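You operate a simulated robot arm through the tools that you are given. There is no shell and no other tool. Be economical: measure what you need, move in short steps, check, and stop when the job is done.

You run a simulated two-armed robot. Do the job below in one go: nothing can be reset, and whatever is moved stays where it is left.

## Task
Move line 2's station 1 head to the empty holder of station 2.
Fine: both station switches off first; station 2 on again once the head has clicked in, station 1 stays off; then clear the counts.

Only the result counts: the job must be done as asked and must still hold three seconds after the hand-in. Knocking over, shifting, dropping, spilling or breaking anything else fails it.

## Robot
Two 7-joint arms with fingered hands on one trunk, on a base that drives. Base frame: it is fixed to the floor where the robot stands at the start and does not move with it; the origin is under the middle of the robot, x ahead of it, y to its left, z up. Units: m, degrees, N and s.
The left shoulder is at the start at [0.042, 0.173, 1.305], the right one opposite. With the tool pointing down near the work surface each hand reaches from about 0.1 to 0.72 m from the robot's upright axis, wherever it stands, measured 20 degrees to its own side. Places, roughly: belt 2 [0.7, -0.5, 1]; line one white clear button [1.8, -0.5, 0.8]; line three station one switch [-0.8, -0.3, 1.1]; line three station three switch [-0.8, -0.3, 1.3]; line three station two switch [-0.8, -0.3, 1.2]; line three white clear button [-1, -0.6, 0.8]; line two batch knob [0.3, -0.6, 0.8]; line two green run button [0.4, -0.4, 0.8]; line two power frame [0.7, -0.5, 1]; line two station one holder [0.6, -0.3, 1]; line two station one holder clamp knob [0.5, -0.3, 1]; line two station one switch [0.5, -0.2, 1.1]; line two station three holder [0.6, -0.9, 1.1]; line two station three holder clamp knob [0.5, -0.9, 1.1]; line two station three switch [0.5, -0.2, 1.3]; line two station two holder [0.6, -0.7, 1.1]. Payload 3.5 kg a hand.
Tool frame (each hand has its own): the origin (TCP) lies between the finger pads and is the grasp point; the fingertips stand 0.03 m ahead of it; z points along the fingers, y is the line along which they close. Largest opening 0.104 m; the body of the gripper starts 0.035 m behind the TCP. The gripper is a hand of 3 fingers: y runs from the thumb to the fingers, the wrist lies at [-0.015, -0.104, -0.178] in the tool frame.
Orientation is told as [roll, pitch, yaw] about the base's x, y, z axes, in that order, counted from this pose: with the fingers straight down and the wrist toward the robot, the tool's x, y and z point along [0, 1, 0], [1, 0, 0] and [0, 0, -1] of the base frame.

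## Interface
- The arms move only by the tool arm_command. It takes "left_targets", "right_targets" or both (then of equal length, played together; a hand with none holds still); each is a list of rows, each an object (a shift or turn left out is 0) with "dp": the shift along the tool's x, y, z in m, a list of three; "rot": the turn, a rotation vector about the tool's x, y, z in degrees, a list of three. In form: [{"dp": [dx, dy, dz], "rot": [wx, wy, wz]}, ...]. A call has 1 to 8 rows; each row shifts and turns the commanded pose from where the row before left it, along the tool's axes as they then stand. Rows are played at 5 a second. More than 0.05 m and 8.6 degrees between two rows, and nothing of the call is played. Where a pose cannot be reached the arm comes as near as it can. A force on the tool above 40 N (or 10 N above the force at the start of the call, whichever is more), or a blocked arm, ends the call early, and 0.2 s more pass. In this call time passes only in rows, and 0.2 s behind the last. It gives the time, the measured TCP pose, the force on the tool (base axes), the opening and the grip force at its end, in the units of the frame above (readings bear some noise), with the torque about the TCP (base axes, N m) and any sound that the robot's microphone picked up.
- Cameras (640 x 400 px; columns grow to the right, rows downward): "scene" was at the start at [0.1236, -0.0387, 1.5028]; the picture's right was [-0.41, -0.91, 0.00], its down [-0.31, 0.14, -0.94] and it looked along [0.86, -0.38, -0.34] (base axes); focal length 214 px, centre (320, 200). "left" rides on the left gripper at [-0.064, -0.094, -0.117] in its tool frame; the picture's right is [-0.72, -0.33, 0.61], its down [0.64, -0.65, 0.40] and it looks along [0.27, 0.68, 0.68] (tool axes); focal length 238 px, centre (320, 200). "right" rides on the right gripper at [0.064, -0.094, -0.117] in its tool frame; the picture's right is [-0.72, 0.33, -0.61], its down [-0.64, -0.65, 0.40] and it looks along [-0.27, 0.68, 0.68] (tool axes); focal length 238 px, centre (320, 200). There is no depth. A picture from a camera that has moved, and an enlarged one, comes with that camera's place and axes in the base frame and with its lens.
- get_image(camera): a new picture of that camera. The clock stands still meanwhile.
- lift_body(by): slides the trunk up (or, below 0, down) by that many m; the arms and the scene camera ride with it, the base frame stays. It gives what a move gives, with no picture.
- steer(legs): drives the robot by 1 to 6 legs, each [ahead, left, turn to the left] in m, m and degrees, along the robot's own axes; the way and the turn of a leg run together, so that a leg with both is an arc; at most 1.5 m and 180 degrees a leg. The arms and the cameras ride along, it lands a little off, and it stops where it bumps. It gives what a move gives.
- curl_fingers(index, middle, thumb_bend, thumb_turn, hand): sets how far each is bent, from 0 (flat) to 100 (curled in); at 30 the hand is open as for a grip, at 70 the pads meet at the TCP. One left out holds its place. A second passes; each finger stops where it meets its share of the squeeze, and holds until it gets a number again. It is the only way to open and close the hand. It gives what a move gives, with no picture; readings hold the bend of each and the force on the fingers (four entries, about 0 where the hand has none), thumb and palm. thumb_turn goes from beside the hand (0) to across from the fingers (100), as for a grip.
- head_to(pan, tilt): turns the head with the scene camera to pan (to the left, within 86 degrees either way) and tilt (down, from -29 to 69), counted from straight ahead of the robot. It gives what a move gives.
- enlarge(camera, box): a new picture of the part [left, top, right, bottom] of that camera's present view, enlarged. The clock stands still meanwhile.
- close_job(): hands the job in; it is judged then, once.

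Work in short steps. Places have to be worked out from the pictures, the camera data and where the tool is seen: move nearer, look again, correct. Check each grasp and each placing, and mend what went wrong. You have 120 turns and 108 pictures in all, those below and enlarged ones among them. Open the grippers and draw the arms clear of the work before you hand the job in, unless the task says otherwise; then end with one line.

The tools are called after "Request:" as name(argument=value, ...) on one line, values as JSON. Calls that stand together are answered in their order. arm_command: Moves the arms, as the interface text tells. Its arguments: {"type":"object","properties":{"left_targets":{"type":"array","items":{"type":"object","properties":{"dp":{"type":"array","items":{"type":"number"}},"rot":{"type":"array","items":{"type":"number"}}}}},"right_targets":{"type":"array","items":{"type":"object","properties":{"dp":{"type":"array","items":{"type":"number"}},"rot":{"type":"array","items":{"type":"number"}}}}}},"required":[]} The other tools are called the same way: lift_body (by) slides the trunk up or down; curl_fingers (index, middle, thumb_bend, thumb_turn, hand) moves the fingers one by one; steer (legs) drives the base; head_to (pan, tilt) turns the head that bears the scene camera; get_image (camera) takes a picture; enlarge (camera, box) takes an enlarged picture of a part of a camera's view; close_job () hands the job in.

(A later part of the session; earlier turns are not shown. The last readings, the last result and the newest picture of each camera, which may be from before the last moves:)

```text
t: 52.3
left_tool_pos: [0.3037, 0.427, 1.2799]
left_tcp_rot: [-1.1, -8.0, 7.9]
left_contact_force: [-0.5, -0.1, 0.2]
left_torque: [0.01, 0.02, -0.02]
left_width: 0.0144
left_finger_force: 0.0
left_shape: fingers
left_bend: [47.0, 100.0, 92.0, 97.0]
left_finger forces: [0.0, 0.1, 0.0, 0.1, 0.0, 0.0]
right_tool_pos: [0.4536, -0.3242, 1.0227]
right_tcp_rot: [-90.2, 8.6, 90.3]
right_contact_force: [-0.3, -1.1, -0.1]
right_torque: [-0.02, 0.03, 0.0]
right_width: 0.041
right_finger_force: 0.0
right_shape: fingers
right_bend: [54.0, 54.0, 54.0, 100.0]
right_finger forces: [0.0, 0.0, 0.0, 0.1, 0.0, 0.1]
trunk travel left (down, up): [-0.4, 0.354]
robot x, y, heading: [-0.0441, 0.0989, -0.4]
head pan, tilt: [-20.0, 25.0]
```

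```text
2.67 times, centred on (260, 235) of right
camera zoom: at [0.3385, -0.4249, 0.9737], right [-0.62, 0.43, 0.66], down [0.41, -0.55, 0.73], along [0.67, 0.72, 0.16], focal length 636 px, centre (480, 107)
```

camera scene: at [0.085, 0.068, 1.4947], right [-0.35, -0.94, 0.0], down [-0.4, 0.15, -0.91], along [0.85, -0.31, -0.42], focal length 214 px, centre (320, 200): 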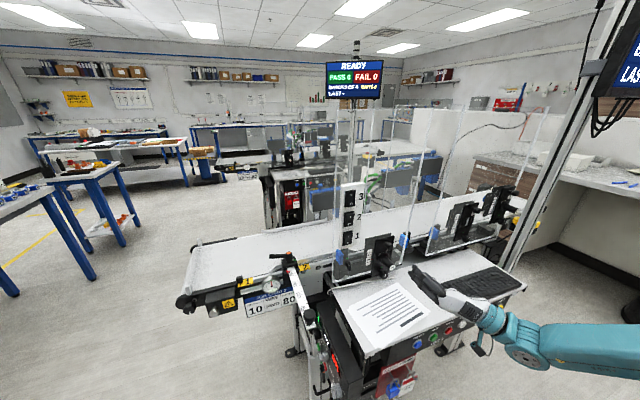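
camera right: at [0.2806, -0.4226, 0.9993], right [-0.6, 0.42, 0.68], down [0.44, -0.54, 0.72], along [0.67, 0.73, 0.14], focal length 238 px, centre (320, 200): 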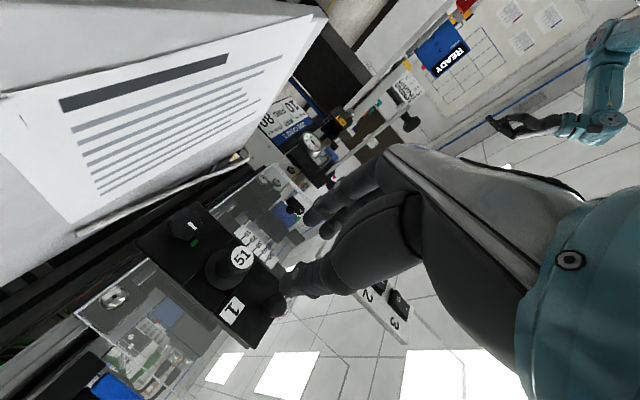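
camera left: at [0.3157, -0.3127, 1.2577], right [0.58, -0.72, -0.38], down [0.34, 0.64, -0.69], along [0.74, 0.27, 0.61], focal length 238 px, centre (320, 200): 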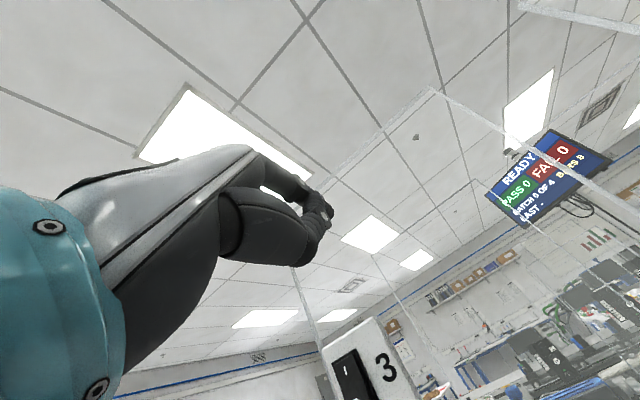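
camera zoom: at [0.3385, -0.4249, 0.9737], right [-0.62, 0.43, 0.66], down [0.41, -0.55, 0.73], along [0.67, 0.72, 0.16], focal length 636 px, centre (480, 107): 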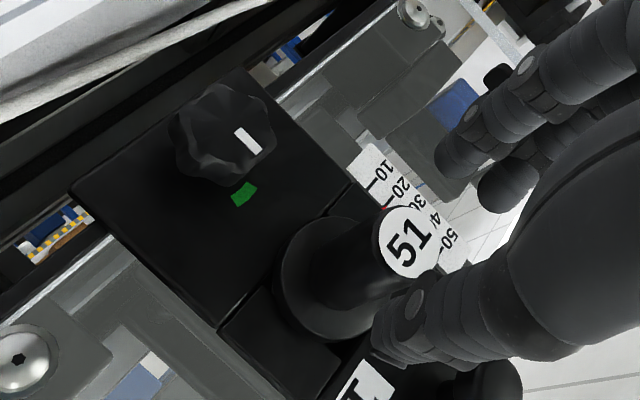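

Straddling well horizontally, the label is centred to within a few mm. Advancing 5 cm along the handle.

Request:
arm_command(right_targets=[{"dp": [0, 0.002, 0.015]}, {"dp": [0, 0, 0.015]}, {"dp": [0, 0, 0.012]}, {"dp": [0, 0, 0.01]}])

Request:
enlarge(camera="right", box=[140, 160, 380, 310])

```text
t: 53.3
left_tool_pos: [0.3048, 0.4264, 1.2796]
left_tcp_rot: [-1.1, -8.1, 7.9]
left_contact_force: [-0.6, 0.8, 0.7]
left_torque: [0.0, 0.01, 0.0]
left_width: 0.0146
left_finger_force: 0.0
left_shape: fingers
left_bend: [47.0, 100.0, 92.0, 97.0]
left_finger forces: [0.1, 0.0, 0.0, 0.1, 0.0, 0.0]
right_tool_pos: [0.5054, -0.3191, 1.0224]
right_tcp_rot: [-90.3, 8.6, 90.5]
right_contact_force: [0.8, -0.2, 1.1]
right_torque: [0.0, -0.03, 0.04]
right_width: 0.0412
right_finger_force: 0.0
right_shape: fingers
right_bend: [54.0, 54.0, 54.0, 100.0]
right_finger forces: [0.0, 0.0, 0.1, 0.1, 0.0, 0.0]
trunk travel left (down, up): [-0.4, 0.354]
robot x, y, heading: [-0.0432, 0.1, -0.3]
head pan, tilt: [-20.0, 25.0]
```

```text
2.67 times, centred on (260, 235) of right
camera zoom: at [0.39, -0.4217, 0.974], right [-0.62, 0.43, 0.66], down [0.41, -0.55, 0.73], along [0.67, 0.72, 0.16], focal length 636 px, centre (480, 107)
```

zoom: 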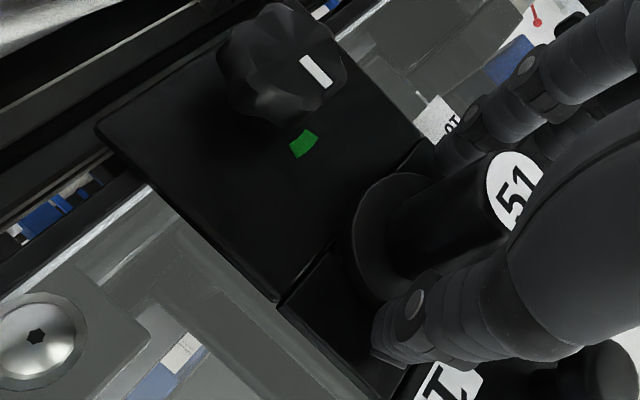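

No contact, and the fingers are around the handle at TCP x=0.505. Closing the grip.

Request:
curl_fingers(hand="right", index=75, middle=75, thumb_bend=75)

Request:
enlarge(camera="right", box=[140, 160, 380, 310])

```text
t: 54.3
left_tool_pos: [0.3042, 0.4261, 1.2802]
left_tcp_rot: [-1.0, -8.1, 7.9]
left_contact_force: [0.4, -0.1, -0.1]
left_torque: [-0.01, 0.02, 0.0]
left_width: 0.0143
left_finger_force: 0.1
left_shape: fingers
left_bend: [47.0, 100.0, 92.0, 97.0]
left_finger forces: [0.0, 0.0, 0.0, 0.0, 0.1, 0.0]
right_tool_pos: [0.5051, -0.3169, 1.0235]
right_tcp_rot: [-90.2, 8.6, 90.4]
right_contact_force: [-3.5, 3.5, -0.5]
right_torque: [-0.06, 0.02, 0.26]
right_width: 0.0199
right_finger_force: 16.7
right_shape: fingers
right_bend: [63.0, 64.0, 63.0, 100.0]
right_finger forces: [9.1, 9.4, 0.1, 0.0, 14.2, 0.0]
trunk travel left (down, up): [-0.4, 0.354]
robot x, y, heading: [-0.0386, 0.1037, -0.4]
head pan, tilt: [-20.0, 25.0]
```

```text
2.67 times, centred on (260, 235) of right
camera zoom: at [0.3896, -0.421, 0.9742], right [-0.62, 0.43, 0.66], down [0.41, -0.55, 0.73], along [0.67, 0.72, 0.16], focal length 636 px, centre (480, 107)
```

zoom: 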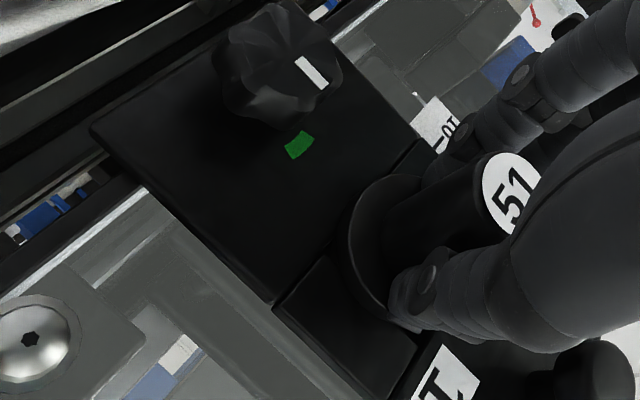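

Gripped at 20 mm width with about 17 N. I'll pull straight back in small steps to see whether the head releases.

Request:
arm_command(right_targets=[{"dp": [0, 0, -0.004]}, {"dp": [0, 0, -0.004]}, {"dp": [0, 0, -0.004]}, {"dp": [0, 0, -0.004]}])

Request:
enlarge(camera="right", box=[140, 160, 380, 310])

```text
t: 55.3
left_tool_pos: [0.3033, 0.426, 1.2815]
left_tcp_rot: [-1.0, -8.1, 7.9]
left_contact_force: [0.5, 0.0, 0.3]
left_torque: [-0.02, 0.01, -0.01]
left_width: 0.0146
left_finger_force: 0.1
left_shape: fingers
left_bend: [47.0, 100.0, 92.0, 97.0]
left_finger forces: [0.1, 0.0, 0.1, 0.1, 0.1, 0.0]
right_tool_pos: [0.488, -0.3194, 1.0238]
right_tcp_rot: [-90.2, 8.7, 90.3]
right_contact_force: [0.4, 0.1, 1.3]
right_torque: [-0.05, -0.04, 0.02]
right_width: 0.0179
right_finger_force: 14.7
right_shape: fingers
right_bend: [63.0, 64.0, 63.0, 100.0]
right_finger forces: [6.9, 8.0, 0.0, 0.0, 15.0, 0.1]
trunk travel left (down, up): [-0.4, 0.354]
robot x, y, heading: [-0.0416, 0.1029, -0.3]
head pan, tilt: [-20.0, 25.0]
```

```text
2.67 times, centred on (260, 235) of right
camera zoom: at [0.3736, -0.4217, 0.9739], right [-0.62, 0.43, 0.66], down [0.4, -0.55, 0.73], along [0.67, 0.72, 0.16], focal length 636 px, centre (480, 107)
```

zoom: 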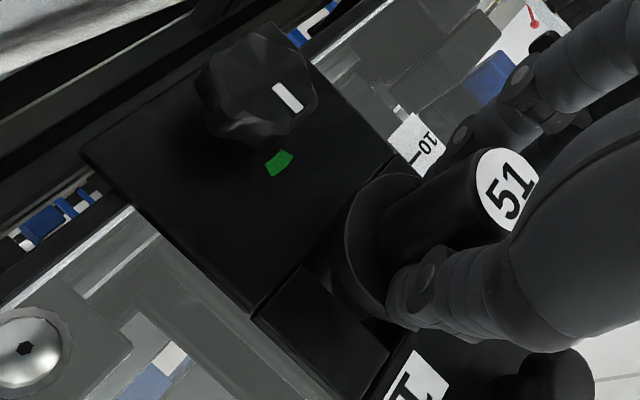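

The head followed freely by 17 mm (the grip holds and the flange moved with it). Pulling out further, straight back.

Request:
arm_command(right_targets=[{"dp": [0, 0, -0.015]}, {"dp": [0, 0, -0.015]}, {"dp": [0, 0, -0.02]}, {"dp": [0, 0, -0.02]}, {"dp": [0, 0, -0.02]}])

Request:
enlarge(camera="scene", box=[340, 220, 450, 310])

Request:
get_image(camera="right")

```text
t: 56.5
left_tool_pos: [0.3041, 0.4261, 1.2805]
left_tcp_rot: [-1.1, -8.1, 7.9]
left_contact_force: [0.3, -0.4, -0.5]
left_torque: [-0.01, -0.03, -0.03]
left_width: 0.0145
left_finger_force: 0.3
left_shape: fingers
left_bend: [47.0, 100.0, 92.0, 97.0]
left_finger forces: [0.1, 0.0, 0.1, 0.0, 0.0, 0.0]
right_tool_pos: [0.3998, -0.3181, 1.0214]
right_tcp_rot: [-90.3, 8.7, 90.4]
right_contact_force: [-1.1, 0.6, 0.1]
right_torque: [0.0, 0.03, 0.0]
right_width: 0.0178
right_finger_force: 15.8
right_shape: fingers
right_bend: [63.0, 64.0, 63.0, 100.0]
right_finger forces: [9.4, 7.4, 0.1, 0.0, 14.8, 0.0]
trunk travel left (down, up): [-0.4, 0.354]
robot x, y, heading: [-0.044, 0.1014, -0.3]
head pan, tilt: [-20.0, 25.0]
```

```text
4.44 times, centred on (395, 265) of scene
camera zoom: at [0.084, 0.0677, 1.4947], right [-0.35, -0.94, 0.0], down [-0.4, 0.15, -0.91], along [0.85, -0.31, -0.42], focal length 953 px, centre (-13, -89)
```

zoom: 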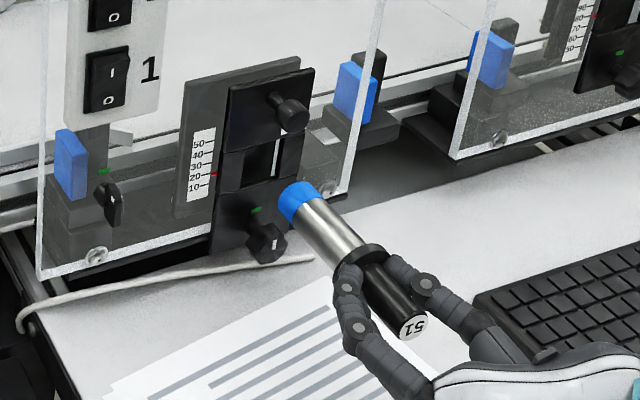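

```text
48 pictures are left
camera right: at [0.284, -0.4222, 0.9728], right [-0.62, 0.43, 0.66], down [0.4, -0.55, 0.73], along [0.67, 0.72, 0.17], focal length 238 px, centre (320, 200)
```

right: 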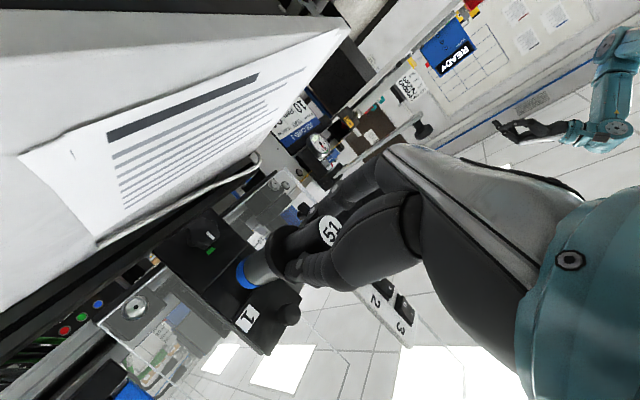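

The head is out: steel barrel with blue tip about 0.10 m ahead of the TCP. Station 2's hole triangulates to about (0.54,-0.683,1.0825), 60 mm higher, which matches the 20→80 scale. I'll back off 4 cm, rise 6 cm, then drive right 0.36 m.

Request:
arm_command(right_targets=[{"dp": [0, 0, -0.02]}, {"dp": [0, 0, -0.02]}, {"dp": [-0.03, 0, 0]}, {"dp": [-0.03, 0, 0]}])

Request:
steer(legs=[[0, -0.36, 0]])

Request:
get_image(camera="scene")

```text
t: 57.5
left_tool_pos: [0.3041, 0.4269, 1.2806]
left_tcp_rot: [-1.1, -8.1, 7.8]
left_contact_force: [-0.7, -0.6, -0.9]
left_torque: [0.01, 0.01, -0.02]
left_width: 0.0144
left_finger_force: 0.0
left_shape: fingers
left_bend: [47.0, 100.0, 92.0, 97.0]
left_finger forces: [0.1, 0.0, 0.0, 0.1, 0.1, 0.0]
right_tool_pos: [0.3593, -0.3103, 1.0828]
right_tcp_rot: [-90.2, 8.9, 90.4]
right_contact_force: [-0.6, -0.4, -0.4]
right_torque: [0.02, 0.06, 0.02]
right_width: 0.0175
right_finger_force: 15.5
right_shape: fingers
right_bend: [63.0, 64.0, 63.0, 100.0]
right_finger forces: [8.8, 7.4, 0.0, 0.0, 14.8, 0.0]
trunk travel left (down, up): [-0.4, 0.354]
robot x, y, heading: [-0.0406, 0.1018, -0.3]
head pan, tilt: [-20.0, 25.0]
```

```text
t: 59.9
left_tool_pos: [0.3027, 0.0597, 1.2797]
left_tcp_rot: [-1.2, -8.1, 7.7]
left_contact_force: [0.4, -0.6, -0.6]
left_torque: [0.04, -0.03, -0.01]
left_width: 0.0146
left_finger_force: 0.1
left_shape: fingers
left_bend: [47.0, 100.0, 92.0, 97.0]
left_finger forces: [0.0, 0.1, 0.1, 0.0, 0.0, 0.1]
right_tool_pos: [0.3557, -0.6782, 1.081]
right_tcp_rot: [-90.2, 8.7, 90.2]
right_contact_force: [0.8, -0.3, -0.9]
right_torque: [-0.01, 0.01, 0.01]
right_width: 0.0176
right_finger_force: 15.3
right_shape: fingers
right_bend: [63.0, 64.0, 63.0, 100.0]
right_finger forces: [8.9, 7.3, 0.1, 0.1, 14.7, 0.0]
trunk travel left (down, up): [-0.4, 0.354]
robot x, y, heading: [-0.0462, -0.2632, -0.4]
head pan, tilt: [-20.0, 25.0]
```

```text
47 pictures are left
camera scene: at [0.0816, -0.2983, 1.4946], right [-0.35, -0.94, 0.0], down [-0.4, 0.15, -0.91], along [0.85, -0.32, -0.42], focal length 214 px, centre (320, 200)
```

scene: 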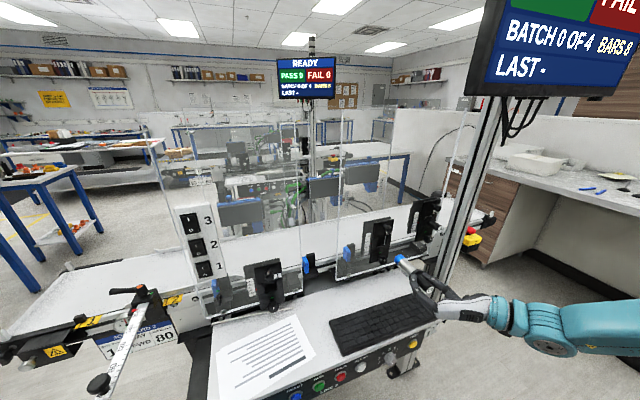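

Everything is clear. Zooming on station 2 and the head tip from both cameras.

Request:
enlarge(camera="scene", box=[350, 210, 450, 300])

Request:
enlarge(camera="right", box=[120, 160, 360, 310])

```text
4.44 times, centred on (400, 255) of scene
camera zoom: at [0.0816, -0.2983, 1.4946], right [-0.35, -0.94, 0.0], down [-0.4, 0.15, -0.91], along [0.85, -0.32, -0.42], focal length 953 px, centre (-36, -44)
```

zoom: 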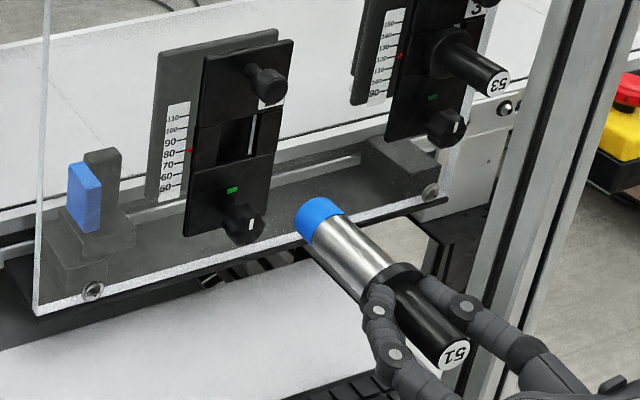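

```text
2.67 times, centred on (240, 235) of right
camera zoom: at [0.2391, -0.78, 1.0323], right [-0.62, 0.43, 0.66], down [0.4, -0.55, 0.73], along [0.68, 0.72, 0.17], focal length 636 px, centre (533, 107)
```

zoom: 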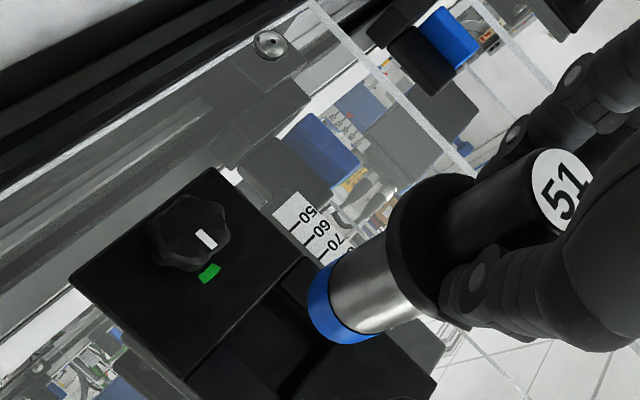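

The tip is aligned within 1–2 mm of the hole's axis. I'll nudge y by -2 mm and z by +1.5 mm, and advance 6.5 cm to just before the hole.

Request:
arm_command(right_targets=[{"dp": [-0.0015, -0.002, 0.02]}, {"dp": [0, 0, 0.025]}, {"dp": [0, 0, 0.02]}])

Request:
enlarge(camera="scene", box=[360, 210, 420, 270])

Request:
enlarge(camera="right", box=[140, 190, 300, 310])

```text
t: 60.7
left_tool_pos: [0.3032, 0.0604, 1.2803]
left_tcp_rot: [-1.1, -8.0, 7.7]
left_contact_force: [0.4, -0.3, 1.1]
left_torque: [-0.01, -0.01, 0.0]
left_width: 0.0146
left_finger_force: 0.0
left_shape: fingers
left_bend: [47.0, 100.0, 92.0, 97.0]
left_finger forces: [0.0, 0.0, 0.1, 0.1, 0.1, 0.1]
right_tool_pos: [0.4213, -0.6798, 1.0842]
right_tcp_rot: [-90.3, 8.7, 90.2]
right_contact_force: [-1.2, -0.6, -0.3]
right_torque: [0.01, 0.02, 0.0]
right_width: 0.0177
right_finger_force: 15.3
right_shape: fingers
right_bend: [63.0, 64.0, 63.0, 100.0]
right_finger forces: [8.8, 7.4, 0.0, 0.0, 14.8, 0.0]
trunk travel left (down, up): [-0.4, 0.354]
robot x, y, heading: [-0.0421, -0.2689, -0.4]
head pan, tilt: [-20.0, 25.0]
```

```text
6.67 times, centred on (390, 240) of scene
camera zoom: at [0.0819, -0.2976, 1.4946], right [-0.35, -0.94, 0.0], down [-0.4, 0.15, -0.91], along [0.85, -0.32, -0.42], focal length 1430 px, centre (-147, -67)
```

zoom: 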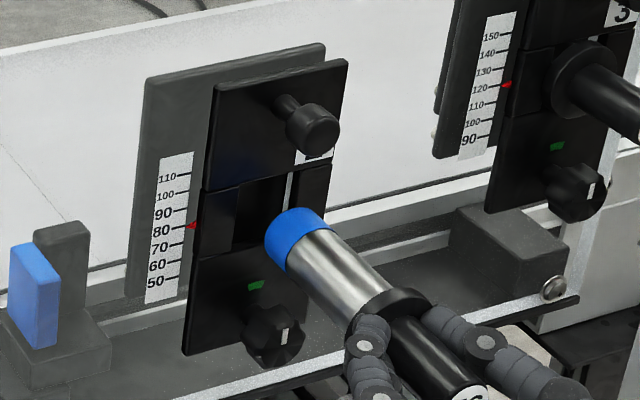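

```text
3.33 times, centred on (220, 250) of right
camera zoom: at [0.3042, -0.7816, 1.0346], right [-0.62, 0.43, 0.66], down [0.4, -0.55, 0.73], along [0.68, 0.72, 0.16], focal length 794 px, centre (653, 33)
```

zoom: 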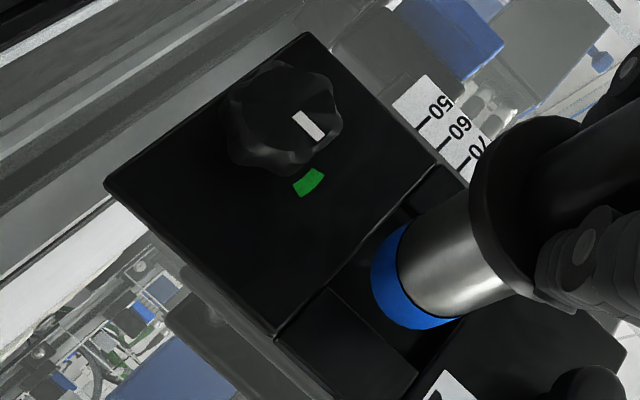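

Alignment looks good: the blue tip points into the square opening. Inserting slowly, watching forces.

Request:
arm_command(right_targets=[{"dp": [0, 0, 0.01]}, {"dp": [0, 0, 0.008]}, {"dp": [0, 0, 0.008]}, {"dp": [0, 0, 0.008]}])

Request:
enlarge(camera="scene", box=[360, 210, 420, 270])

Request:
enlarge(camera="right", box=[140, 190, 300, 310])

```text
t: 61.7
left_tool_pos: [0.3027, 0.0599, 1.2809]
left_tcp_rot: [-1.2, -8.1, 7.8]
left_contact_force: [0.1, 0.2, 0.8]
left_torque: [-0.01, -0.02, -0.02]
left_width: 0.0147
left_finger_force: 0.2
left_shape: fingers
left_bend: [47.0, 100.0, 92.0, 97.0]
left_finger forces: [0.0, 0.0, 0.0, 0.0, 0.0, 0.0]
right_tool_pos: [0.4537, -0.6789, 1.0843]
right_tcp_rot: [-90.2, 8.7, 90.2]
right_contact_force: [0.0, 0.4, 0.0]
right_torque: [-0.03, 0.01, 0.05]
right_width: 0.0177
right_finger_force: 15.3
right_shape: fingers
right_bend: [63.0, 64.0, 63.0, 100.0]
right_finger forces: [7.7, 8.1, 0.1, 0.1, 14.6, 0.0]
trunk travel left (down, up): [-0.4, 0.354]
robot x, y, heading: [-0.0433, -0.264, -0.4]
head pan, tilt: [-20.0, 25.0]
```

```text
6.67 times, centred on (390, 240) of scene
camera zoom: at [0.0816, -0.2976, 1.4947], right [-0.35, -0.94, 0.0], down [-0.4, 0.15, -0.91], along [0.85, -0.32, -0.42], focal length 1430 px, centre (-147, -67)
```

zoom: 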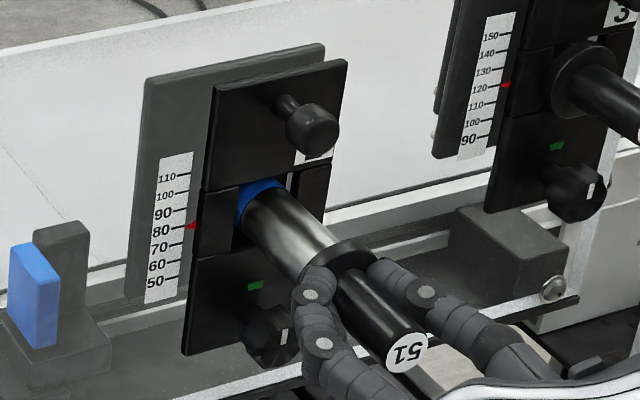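

```text
3.33 times, centred on (220, 250) of right
camera zoom: at [0.3383, -0.7809, 1.0346], right [-0.62, 0.43, 0.66], down [0.4, -0.55, 0.73], along [0.68, 0.72, 0.16], focal length 794 px, centre (653, 33)
```

zoom: 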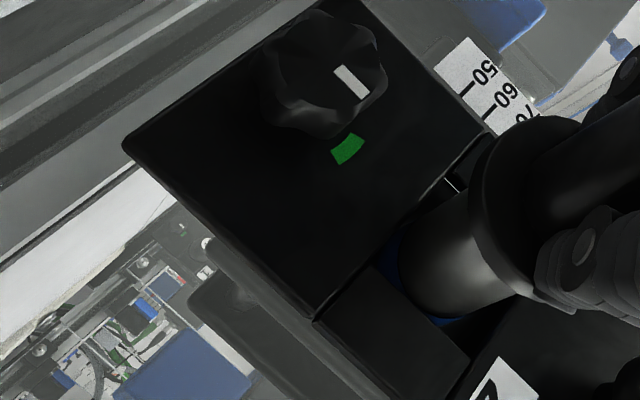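

The tip is in the hole with no force. Continuing the insertion in small steps.

Request:
arm_command(right_targets=[{"dp": [0, 0, 0.008]}, {"dp": [0, 0, 0.008]}, {"dp": [0, 0, 0.008]}, {"dp": [0, 0, 0.008]}, {"dp": [0, 0, 0.006]}, {"dp": [0, 0, 0.006]}])

Request:
enlarge(camera="scene", box=[360, 210, 420, 270])

```text
t: 63.1
left_tool_pos: [0.3032, 0.0603, 1.2803]
left_tcp_rot: [-1.1, -8.1, 7.7]
left_contact_force: [1.0, 0.6, 0.6]
left_torque: [0.02, 0.05, -0.01]
left_width: 0.0147
left_finger_force: 0.1
left_shape: fingers
left_bend: [47.0, 100.0, 92.0, 97.0]
left_finger forces: [0.0, 0.0, 0.0, 0.0, 0.1, 0.1]
right_tool_pos: [0.4982, -0.6797, 1.0833]
right_tcp_rot: [-90.1, 8.8, 90.2]
right_contact_force: [1.1, 0.4, 0.2]
right_torque: [0.0, 0.03, 0.03]
right_width: 0.0176
right_finger_force: 15.8
right_shape: fingers
right_bend: [63.0, 64.0, 63.0, 100.0]
right_finger forces: [8.8, 7.8, 0.1, 0.1, 14.6, 0.1]
trunk travel left (down, up): [-0.4, 0.354]
robot x, y, heading: [-0.0413, -0.2667, -0.5]
head pan, tilt: [-20.0, 25.0]
```

```text
6.67 times, centred on (390, 240) of scene
camera zoom: at [0.0817, -0.2976, 1.4946], right [-0.35, -0.94, 0.0], down [-0.4, 0.15, -0.91], along [0.85, -0.32, -0.42], focal length 1430 px, centre (-147, -67)
```

zoom: 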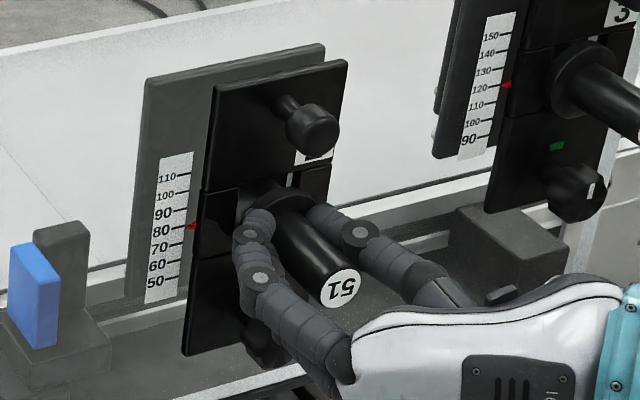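

Nearly seated, with no resistance. Pushing the last ~1 cm in 3 mm steps until it stops or clicks.

Request:
arm_command(right_targets=[{"dp": [0, 0, 0.003]}, {"dp": [0, 0, 0.003]}, {"dp": [0, 0, 0.003]}, {"dp": [0, 0, 0.003]}])

Request:
enlarge(camera="scene", box=[360, 210, 420, 270])

```text
t: 64.1
left_tool_pos: [0.2994, 0.0596, 1.2817]
left_tcp_rot: [-1.1, -8.2, 7.8]
left_contact_force: [-0.5, 0.1, 0.6]
left_torque: [0.0, -0.04, -0.01]
left_width: 0.0147
left_finger_force: 0.1
left_shape: fingers
left_bend: [47.0, 100.0, 92.0, 97.0]
left_finger forces: [0.1, 0.0, 0.1, 0.1, 0.0, 0.1]
right_tool_pos: [0.5043, -0.6785, 1.0837]
right_tcp_rot: [-90.2, 8.6, 90.3]
right_contact_force: [-25.9, 2.2, -1.6]
right_torque: [-0.01, 0.23, 0.2]
right_width: 0.0177
right_finger_force: 26.5
right_shape: fingers
right_bend: [63.0, 65.0, 63.0, 100.0]
right_finger forces: [26.8, 7.9, 0.0, 0.0, 18.1, 0.0]
trunk travel left (down, up): [-0.4, 0.354]
robot x, y, heading: [-0.043, -0.2655, -0.6]
head pan, tilt: [-20.0, 25.0]
```

```text
6.67 times, centred on (390, 240) of scene
camera zoom: at [0.0769, -0.2976, 1.495], right [-0.35, -0.94, 0.0], down [-0.39, 0.15, -0.91], along [0.85, -0.32, -0.42], focal length 1430 px, centre (-147, -67)
```

zoom: 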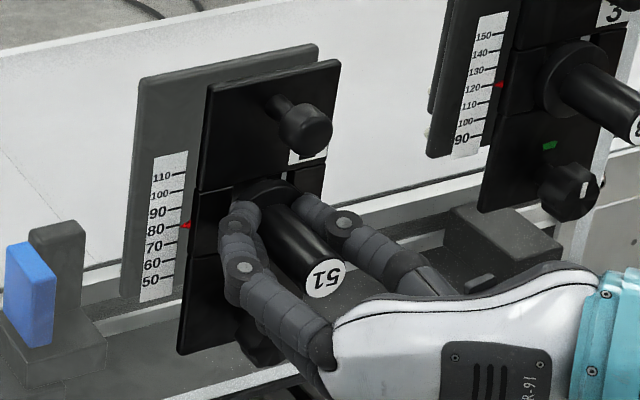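

26 N of resistance at x≈0.504, where station 1's seat was, but no click was reported. Pushing a bit harder.

Request:
arm_command(right_targets=[{"dp": [0, 0, 0.003]}, {"dp": [0, 0, 0.003]}, {"dp": [0, 0, 0.003]}])

Request:
enlarge(camera="right", box=[140, 160, 340, 310])

```text
t: 64.5
left_tool_pos: [0.2991, 0.0599, 1.2802]
left_tcp_rot: [-1.1, -8.1, 7.6]
left_contact_force: [0.6, 0.1, -0.4]
left_torque: [0.04, 0.03, -0.03]
left_width: 0.0146
left_finger_force: 0.1
left_shape: fingers
left_bend: [47.0, 100.0, 92.0, 97.0]
left_finger forces: [0.1, 0.0, 0.0, 0.1, 0.1, 0.0]
right_tool_pos: [0.5053, -0.6784, 1.0832]
right_tcp_rot: [-90.1, 8.7, 90.6]
right_contact_force: [-22.6, 0.6, 6.4]
right_torque: [0.13, -0.07, 0.05]
right_width: 0.0176
right_finger_force: 25.5
right_shape: fingers
right_bend: [71.0, 65.0, 63.0, 100.0]
right_finger forces: [20.4, 8.7, 0.0, 0.0, 21.8, 0.0]
trunk travel left (down, up): [-0.4, 0.354]
robot x, y, heading: [-0.0448, -0.2643, -0.7]
head pan, tilt: [-20.0, 25.0]
stopped in row 2 (right hand): the force on the tool passed its limit at 43 N (the readings are from after the stop); the commanded pose is now the measured one
```

```text
2.67 times, centred on (240, 235) of right
camera zoom: at [0.3898, -0.7803, 1.0342], right [-0.62, 0.42, 0.66], down [0.41, -0.54, 0.73], along [0.67, 0.72, 0.16], focal length 636 px, centre (533, 107)
```

zoom: 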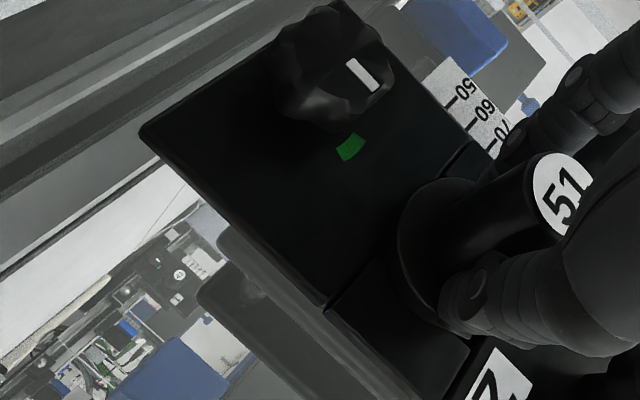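

The index finger slipped along the handle. The geometry matches station 1's seated picture to within a couple of mm. I'll release, back off 4 cm and inspect the flange seating.

Request:
curl_fingers(hand="right", index=54, middle=54, thumb_bend=54)

Request:
arm_command(right_targets=[{"dp": [0, 0, -0.015]}, {"dp": [0, 0, -0.02]}, {"dp": [0, 0, -0.025]}])

Request:
enlarge(camera="right", box=[140, 180, 300, 300])

Request:
enlarge(camera="scene", box=[360, 210, 420, 270])

```text
t: 65.5
left_tool_pos: [0.2979, 0.0594, 1.2824]
left_tcp_rot: [-1.1, -8.3, 7.6]
left_contact_force: [0.6, -0.2, -0.2]
left_torque: [0.01, -0.02, -0.02]
left_width: 0.0146
left_finger_force: 0.0
left_shape: fingers
left_bend: [47.0, 100.0, 92.0, 97.0]
left_finger forces: [0.0, 0.0, 0.1, 0.0, 0.0, 0.1]
right_tool_pos: [0.5047, -0.6774, 1.0827]
right_tcp_rot: [-90.0, 8.8, 90.5]
right_contact_force: [-35.4, 0.8, -2.6]
right_torque: [-0.01, 0.36, 0.22]
right_width: 0.0209
right_finger_force: 18.4
right_shape: fingers
right_bend: [71.0, 54.0, 58.0, 100.0]
right_finger forces: [28.6, 0.0, 0.0, 0.0, 8.1, 0.0]
trunk travel left (down, up): [-0.4, 0.354]
robot x, y, heading: [-0.0433, -0.2613, -0.6]
head pan, tilt: [-20.0, 25.0]
```

```text
t: 66.3
left_tool_pos: [0.3025, 0.0598, 1.2799]
left_tcp_rot: [-1.1, -8.1, 7.6]
left_contact_force: [0.9, 0.4, -0.1]
left_torque: [-0.05, -0.02, -0.02]
left_width: 0.0147
left_finger_force: 0.1
left_shape: fingers
left_bend: [47.0, 100.0, 92.0, 97.0]
left_finger forces: [0.2, 0.1, 0.0, 0.1, 0.1, 0.0]
right_tool_pos: [0.4509, -0.6786, 1.0813]
right_tcp_rot: [-89.9, 8.7, 90.4]
right_contact_force: [-0.2, 0.1, -0.1]
right_torque: [0.0, 0.03, -0.02]
right_width: 0.0409
right_finger_force: 0.0
right_shape: fingers
right_bend: [54.0, 54.0, 54.0, 100.0]
right_finger forces: [0.1, 0.0, 0.1, 0.0, 0.0, 0.1]
trunk travel left (down, up): [-0.4, 0.354]
robot x, y, heading: [-0.0429, -0.2658, -0.6]
head pan, tilt: [-20.0, 25.0]
```

```text
3.33 times, centred on (220, 240) of right
camera zoom: at [0.3345, -0.7804, 1.0326], right [-0.62, 0.43, 0.66], down [0.41, -0.54, 0.73], along [0.67, 0.72, 0.16], focal length 794 px, centre (653, 67)
```

zoom: 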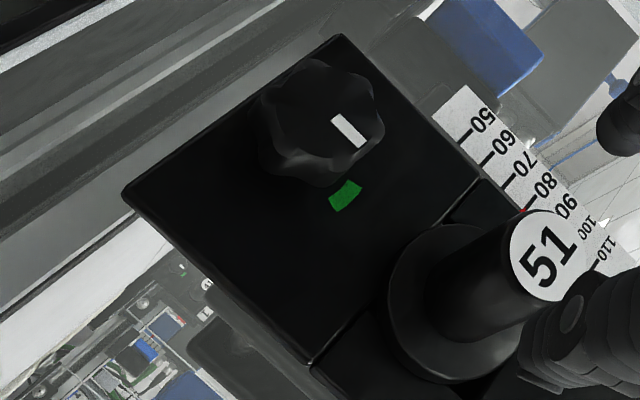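

```text
6.67 times, centred on (390, 240) of scene
camera zoom: at [0.0811, -0.2977, 1.4947], right [-0.35, -0.94, 0.0], down [-0.4, 0.15, -0.91], along [0.85, -0.32, -0.42], focal length 1430 px, centre (-147, -67)
```

zoom: 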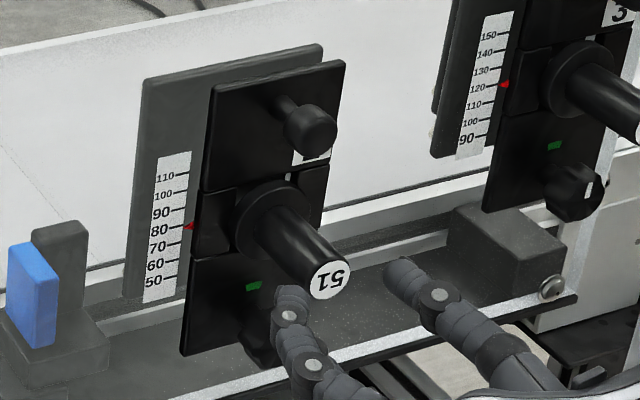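

The flange looks seated like its neighbours, but to be sure of the click I'll close the fingertips and push straight on the handle end.

Request:
arm_command(right_targets=[{"dp": [0, 0, -0.02]}, {"dp": [0, -0.001, -0.01]}])

Request:
curl_fingers(hand="right", index=70, middle=70, thumb_bend=70)

Request:
arm_command(right_targets=[{"dp": [0, 0, 0.02]}, {"dp": [0, 0, 0.012]}, {"dp": [0, 0, 0.004]}, {"dp": [0, 0, 0.004]}, {"dp": [0, 0, 0.004]}, {"dp": [0, 0, 0.003]}, {"dp": [0, 0, 0.003]}, {"dp": [0, 0, 0.003]}])

Request:
enlarge(camera="scene", box=[360, 210, 420, 270])

```text
t: 66.9
left_tool_pos: [0.3028, 0.0599, 1.2803]
left_tcp_rot: [-1.1, -8.1, 7.7]
left_contact_force: [0.2, 0.1, 0.1]
left_torque: [0.01, 0.02, 0.04]
left_width: 0.0147
left_finger_force: 0.1
left_shape: fingers
left_bend: [47.0, 100.0, 92.0, 97.0]
left_finger forces: [0.0, 0.1, 0.1, 0.0, 0.0, 0.1]
right_tool_pos: [0.4204, -0.6793, 1.0818]
right_tcp_rot: [-90.0, 8.6, 90.4]
right_contact_force: [-0.3, 0.0, 0.9]
right_torque: [0.02, 0.03, -0.01]
right_width: 0.0411
right_finger_force: 0.1
right_shape: fingers
right_bend: [54.0, 54.0, 54.0, 100.0]
right_finger forces: [0.0, 0.0, 0.1, 0.1, 0.1, 0.1]
trunk travel left (down, up): [-0.4, 0.354]
robot x, y, heading: [-0.045, -0.2627, -0.4]
head pan, tilt: [-20.0, 25.0]
```

```text
t: 67.9
left_tool_pos: [0.3021, 0.0607, 1.2791]
left_tcp_rot: [-1.0, -8.1, 7.6]
left_contact_force: [-0.9, -0.5, 0.2]
left_torque: [-0.02, -0.03, -0.02]
left_width: 0.0145
left_finger_force: 0.1
left_shape: fingers
left_bend: [47.0, 100.0, 92.0, 97.0]
left_finger forces: [0.0, 0.0, 0.1, 0.0, 0.0, 0.0]
right_tool_pos: [0.4206, -0.6805, 1.081]
right_tcp_rot: [-89.8, 8.6, 90.4]
right_contact_force: [0.7, 0.1, 0.0]
right_torque: [-0.01, 0.02, 0.0]
right_width: 0.0018
right_finger_force: 0.0
right_shape: fingers
right_bend: [70.0, 70.0, 70.0, 100.0]
right_finger forces: [0.0, 0.0, 0.0, 0.0, 0.0, 0.0]
trunk travel left (down, up): [-0.4, 0.354]
robot x, y, heading: [-0.0415, -0.2664, -0.7]
head pan, tilt: [-20.0, 25.0]
```

```text
t: 69.6
left_tool_pos: [0.3002, 0.0587, 1.2806]
left_tcp_rot: [-1.1, -8.1, 7.6]
left_contact_force: [0.0, 0.2, 0.2]
left_torque: [-0.02, 0.02, -0.02]
left_width: 0.0145
left_finger_force: 0.1
left_shape: fingers
left_bend: [47.0, 100.0, 92.0, 97.0]
left_finger forces: [0.1, 0.1, 0.0, 0.0, 0.0, 0.0]
right_tool_pos: [0.4625, -0.6802, 1.0781]
right_tcp_rot: [-89.4, 8.8, 90.5]
right_contact_force: [-23.1, -2.9, 0.4]
right_torque: [-0.02, -0.09, -0.26]
right_width: 0.0013
right_finger_force: 11.4
right_shape: fingers
right_bend: [70.0, 70.0, 70.0, 100.0]
right_finger forces: [1.2, 0.9, 0.1, 0.1, 21.4, 0.0]
trunk travel left (down, up): [-0.4, 0.354]
robot x, y, heading: [-0.0423, -0.2628, -0.7]
head pan, tilt: [-20.0, 25.0]
stopped in row 8 (right hand): the force on the tool passed its limit at 43 N (the readings are from after the stop); the commanded pose is now the measured one
```

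```text
6.67 times, centred on (390, 240) of scene
camera zoom: at [0.0768, -0.2985, 1.495], right [-0.35, -0.93, 0.0], down [-0.39, 0.15, -0.91], along [0.85, -0.32, -0.42], focal length 1430 px, centre (-147, -67)
```

zoom: 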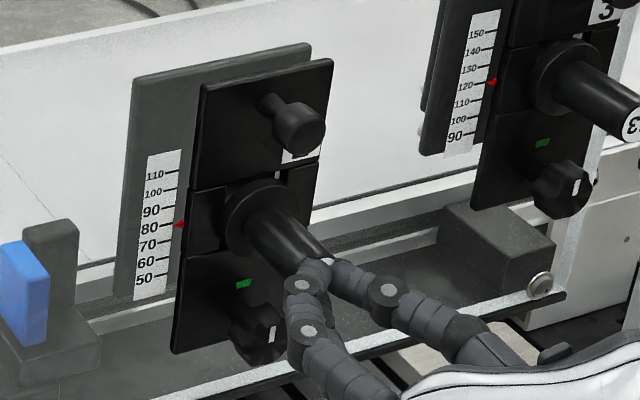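

43 N on the end didn't move it any further, so it's bottomed. I'll back off and compare flange seating at stations 2 and 3 at high zoom.

Request:
arm_command(right_targets=[{"dp": [0, 0, -0.03]}, {"dp": [0, 0, -0.04]}, {"dp": [0.03, 0, -0.03]}, {"dp": [0.03, 0, -0.01]}])

Request:
enlarge(camera="scene", box=[372, 220, 400, 250])

Request:
enlarge(camera="scene", box=[412, 205, 445, 240])

```text
t: 70.6
left_tool_pos: [0.3023, 0.0594, 1.2798]
left_tcp_rot: [-1.0, -8.1, 7.6]
left_contact_force: [0.1, -0.1, -0.2]
left_torque: [-0.03, 0.04, 0.01]
left_width: 0.0144
left_finger_force: 0.1
left_shape: fingers
left_bend: [47.0, 100.0, 92.0, 97.0]
left_finger forces: [0.0, 0.0, 0.0, 0.1, 0.0, 0.1]
right_tool_pos: [0.3584, -0.6913, 1.0205]
right_tcp_rot: [-89.7, 8.8, 90.5]
right_contact_force: [0.0, 0.0, -0.2]
right_torque: [0.0, 0.0, 0.01]
right_width: 0.0011
right_finger_force: 0.0
right_shape: fingers
right_bend: [70.0, 70.0, 70.0, 100.0]
right_finger forces: [0.0, 0.1, 0.0, 0.0, 0.0, 0.0]
trunk travel left (down, up): [-0.4, 0.354]
robot x, y, heading: [-0.047, -0.2657, -0.6]
head pan, tilt: [-20.0, 25.0]
```

```text
13.33 times, centred on (386, 235) of scene
camera zoom: at [0.0802, -0.2984, 1.4947], right [-0.35, -0.94, 0.0], down [-0.4, 0.15, -0.91], along [0.85, -0.32, -0.42], focal length 2860 px, centre (-560, -267)
```

zoom: 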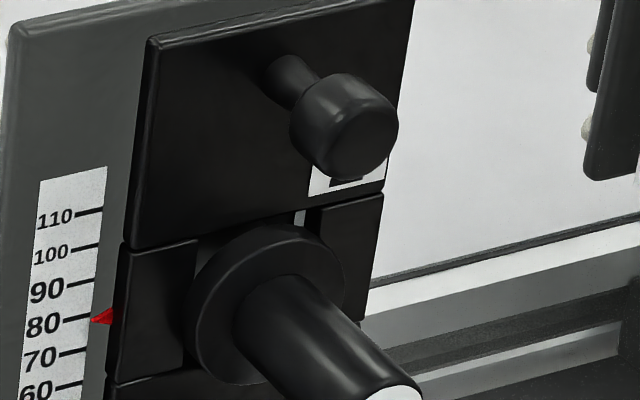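

```text
11.43 times, centred on (428, 222) of scene
camera zoom: at [0.0802, -0.2984, 1.4947], right [-0.35, -0.94, 0.0], down [-0.4, 0.15, -0.91], along [0.85, -0.32, -0.42], focal length 2451 px, centre (-920, -57)
```

zoom: 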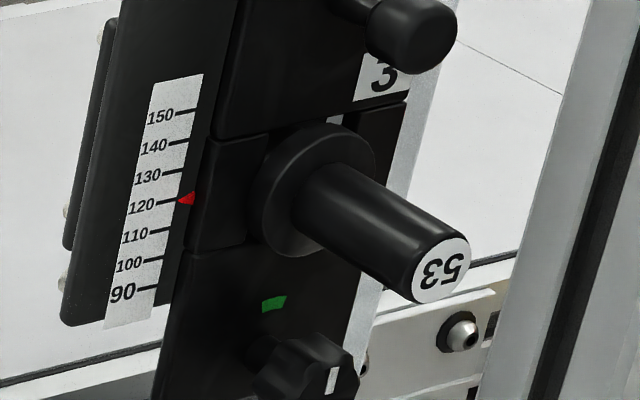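

Measured against each pointer, head 51's end stands 55.6 mm out versus 55.1 mm for station 3's head, so it's fully seated. Now I'll raise the hand and drive back left to the switch bank, with the middle finger curled.

Request:
arm_command(right_targets=[{"dp": [-0.039, 0, -0.005]}, {"dp": [-0.039, 0, 0]}, {"dp": [-0.039, 0, 0]}, {"dp": [-0.039, 0, 0]}, {"dp": [-0.039, 0, 0]}])

Request:
curl_fingers(hand="right", middle=100)

Request:
steer(legs=[[0, 0.48, 0.5]])

Request:
enlarge(camera="scene", box=[320, 160, 460, 270])

```text
t: 71.8
left_tool_pos: [0.3017, 0.0602, 1.282]
left_tcp_rot: [-1.1, -8.1, 7.7]
left_contact_force: [0.2, 0.5, -0.8]
left_torque: [-0.03, 0.0, 0.01]
left_width: 0.0146
left_finger_force: 0.1
left_shape: fingers
left_bend: [47.0, 100.0, 92.0, 97.0]
left_finger forces: [0.0, 0.0, 0.0, 0.0, 0.1, 0.1]
right_tool_pos: [0.3526, -0.66, 1.2142]
right_tcp_rot: [-89.5, 8.8, 90.5]
right_contact_force: [1.3, 0.6, 0.2]
right_torque: [0.0, 0.0, 0.02]
right_width: 0.0011
right_finger_force: 0.1
right_shape: fingers
right_bend: [70.0, 70.0, 70.0, 100.0]
right_finger forces: [0.0, 0.0, 0.0, 0.1, 0.1, 0.0]
trunk travel left (down, up): [-0.4, 0.354]
robot x, y, heading: [-0.0457, -0.2661, -0.8]
head pan, tilt: [-20.0, 25.0]
```

```text
t: 72.8
left_tool_pos: [0.3031, 0.0588, 1.279]
left_tcp_rot: [-1.0, -8.1, 7.5]
left_contact_force: [-0.2, 1.1, -0.6]
left_torque: [0.01, -0.05, -0.01]
left_width: 0.0148
left_finger_force: 0.0
left_shape: fingers
left_bend: [47.0, 100.0, 92.0, 97.0]
left_finger forces: [0.1, 0.0, 0.0, 0.1, 0.0, 0.0]
right_tool_pos: [0.3533, -0.6623, 1.2134]
right_tcp_rot: [-89.5, 8.8, 90.5]
right_contact_force: [0.7, -0.1, -0.1]
right_torque: [0.01, 0.01, 0.0]
right_width: 0.0013
right_finger_force: 0.0
right_shape: fingers
right_bend: [70.0, 100.0, 70.0, 100.0]
right_finger forces: [0.0, 0.1, 0.0, 0.0, 0.2, 0.1]
trunk travel left (down, up): [-0.4, 0.354]
robot x, y, heading: [-0.0479, -0.2627, -0.7]
head pan, tilt: [-20.0, 25.0]
```

```text
t: 75.7
left_tool_pos: [0.3013, 0.5427, 1.2802]
left_tcp_rot: [-1.1, -8.1, 8.1]
left_contact_force: [0.0, -0.6, -0.7]
left_torque: [-0.03, 0.03, -0.03]
left_width: 0.0146
left_finger_force: 0.1
left_shape: fingers
left_bend: [47.0, 100.0, 92.0, 97.0]
left_finger forces: [0.0, 0.1, 0.0, 0.1, 0.0, 0.0]
right_tool_pos: [0.3605, -0.1774, 1.2139]
right_tcp_rot: [-89.5, 8.8, 91.0]
right_contact_force: [-0.2, -0.7, -0.4]
right_torque: [-0.02, 0.03, 0.02]
right_width: 0.0014
right_finger_force: 0.0
right_shape: fingers
right_bend: [70.0, 100.0, 70.0, 100.0]
right_finger forces: [0.0, 0.0, 0.1, 0.1, 0.0, 0.0]
trunk travel left (down, up): [-0.4, 0.354]
robot x, y, heading: [-0.0428, 0.2155, -0.1]
head pan, tilt: [-20.0, 25.0]
```

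```text
3.64 times, centred on (390, 215) of scene
camera zoom: at [0.0841, 0.1836, 1.4947], right [-0.34, -0.94, 0.0], down [-0.4, 0.14, -0.91], along [0.85, -0.31, -0.42], focal length 780 px, centre (66, 146)
```

zoom: 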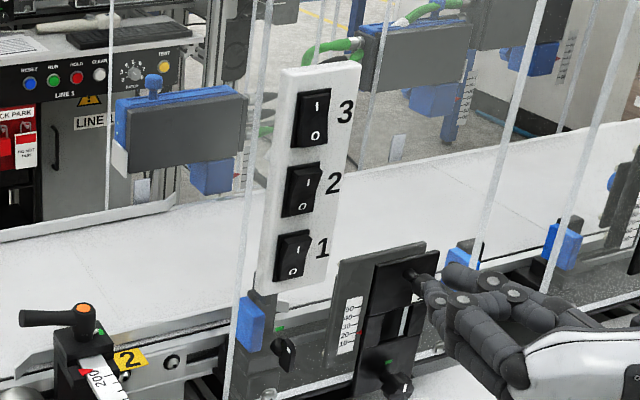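

Station 2's "I" half is at (0.53,-0.18,1.213), and the tip is nearly in line. Moving in to tip x≈0.50 and checking.

Request:
arm_command(right_targets=[{"dp": [-0.003, -0.004, 0.035]}, {"dp": [0, 0, 0.04]}, {"dp": [0, 0, 0.035]}])

Request:
enlarge(camera="scene", box=[340, 170, 420, 240])

```text
t: 76.5
left_tool_pos: [0.3046, 0.5423, 1.2793]
left_tcp_rot: [-1.1, -8.0, 8.1]
left_contact_force: [0.4, -0.4, 0.5]
left_torque: [-0.05, 0.02, 0.04]
left_width: 0.0147
left_finger_force: 0.0
left_shape: fingers
left_bend: [47.0, 100.0, 92.0, 97.0]
left_finger forces: [0.0, 0.0, 0.1, 0.0, 0.0, 0.0]
right_tool_pos: [0.4718, -0.1807, 1.2143]
right_tcp_rot: [-89.4, 8.7, 90.9]
right_contact_force: [-0.2, 0.0, 0.0]
right_torque: [-0.02, 0.03, 0.0]
right_width: 0.0013
right_finger_force: 0.0
right_shape: fingers
right_bend: [70.0, 100.0, 70.0, 100.0]
right_finger forces: [0.0, 0.0, 0.1, 0.0, 0.0, 0.0]
trunk travel left (down, up): [-0.4, 0.354]
robot x, y, heading: [-0.0416, 0.2157, 0.1]
head pan, tilt: [-20.0, 25.0]
```

```text
5.71 times, centred on (380, 205) of scene
camera zoom: at [0.0852, 0.1831, 1.4945], right [-0.34, -0.94, 0.0], down [-0.4, 0.15, -0.91], along [0.85, -0.31, -0.42], focal length 1226 px, centre (-23, 171)
```

zoom: 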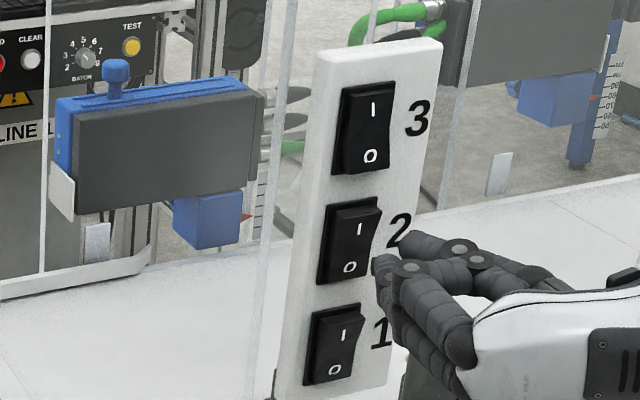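

The index tip sits ~8 mm below the TCP line, so I'll raise by 8 mm to land squarely on "I", then push.

Request:
arm_command(right_targets=[{"dp": [-0.008, 0.002, 0]}, {"dp": [0, 0, 0.013]}, {"dp": [0, 0, 0.008]}, {"dp": [0, 0, 0.005]}, {"dp": [0, 0, 0.004]}, {"dp": [0, 0, 0.004]}])

Request:
enlarge(camera="scene", box=[340, 170, 420, 240])

```text
t: 77.8
left_tool_pos: [0.298, 0.5429, 1.2812]
left_tcp_rot: [-1.1, -8.2, 8.1]
left_contact_force: [0.5, 0.4, -0.4]
left_torque: [0.0, 0.03, 0.0]
left_width: 0.0147
left_finger_force: 0.0
left_shape: fingers
left_bend: [47.0, 100.0, 92.0, 97.0]
left_finger forces: [0.0, 0.1, 0.1, 0.0, 0.0, 0.0]
right_tool_pos: [0.5, -0.1726, 1.2245]
right_tcp_rot: [-89.4, 8.7, 91.1]
right_contact_force: [-27.6, 6.2, -3.8]
right_torque: [0.1, 0.39, 0.26]
right_width: 0.0
right_finger_force: 14.0
right_shape: fingers
right_bend: [71.0, 100.0, 70.0, 100.0]
right_finger forces: [27.8, 0.0, 0.1, 0.0, 0.0, 0.0]
trunk travel left (down, up): [-0.4, 0.354]
robot x, y, heading: [-0.0401, 0.2163, 0.0]
head pan, tilt: [-20.0, 25.0]
```

```text
5.71 times, centred on (380, 205) of scene
camera zoom: at [0.0787, 0.1841, 1.4951], right [-0.34, -0.94, 0.0], down [-0.39, 0.14, -0.91], along [0.85, -0.31, -0.42], focal length 1226 px, centre (-23, 171)
```

zoom: 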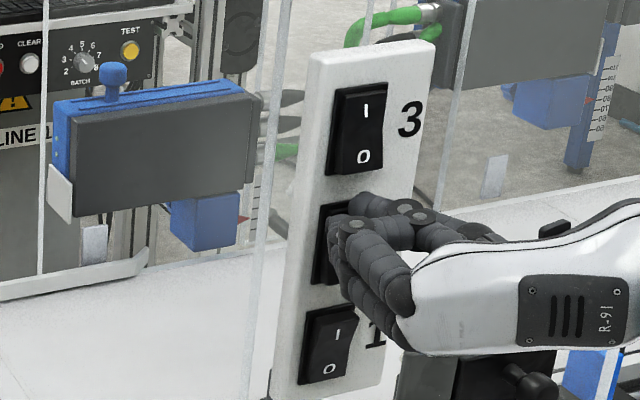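

Index pressed with about 28 N on the upper half. Backing off to check the rocker.

Request:
arm_command(right_targets=[{"dp": [0, 0, -0.03]}, {"dp": [0, -0.01, -0.03]}, {"dp": [0, -0.03, -0.02]}])

Request:
enlarge(camera="scene", box=[340, 170, 420, 240])

```text
t: 78.7
left_tool_pos: [0.3026, 0.5421, 1.2801]
left_tcp_rot: [-1.1, -8.1, 8.1]
left_contact_force: [-0.8, -0.5, -0.1]
left_torque: [0.0, -0.02, 0.0]
left_width: 0.0146
left_finger_force: 0.0
left_shape: fingers
left_bend: [47.0, 100.0, 92.0, 97.0]
left_finger forces: [0.0, 0.0, 0.1, 0.1, 0.0, 0.0]
right_tool_pos: [0.425, -0.2158, 1.2296]
right_tcp_rot: [-89.5, 8.7, 91.1]
right_contact_force: [0.0, 0.2, -1.0]
right_torque: [0.0, 0.03, 0.01]
right_width: 0.0012
right_finger_force: 0.0
right_shape: fingers
right_bend: [70.0, 100.0, 70.0, 100.0]
right_finger forces: [0.0, 0.0, 0.0, 0.1, 0.1, 0.0]
trunk travel left (down, up): [-0.4, 0.354]
robot x, y, heading: [-0.042, 0.2163, -0.1]
head pan, tilt: [-20.0, 25.0]
```

```text
5.71 times, centred on (380, 205) of scene
camera zoom: at [0.084, 0.1828, 1.4947], right [-0.34, -0.94, 0.0], down [-0.4, 0.15, -0.91], along [0.85, -0.31, -0.42], focal length 1226 px, centre (-23, 171)
```

zoom: 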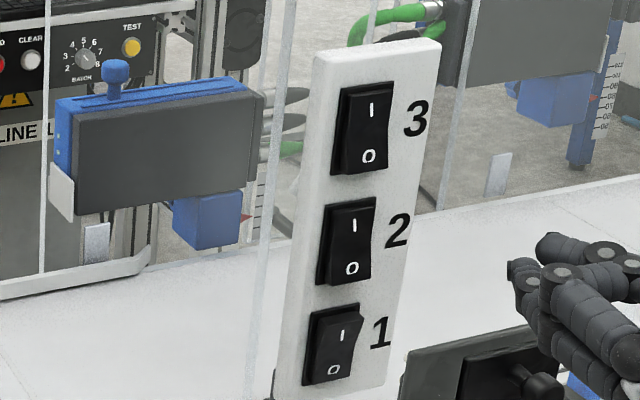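

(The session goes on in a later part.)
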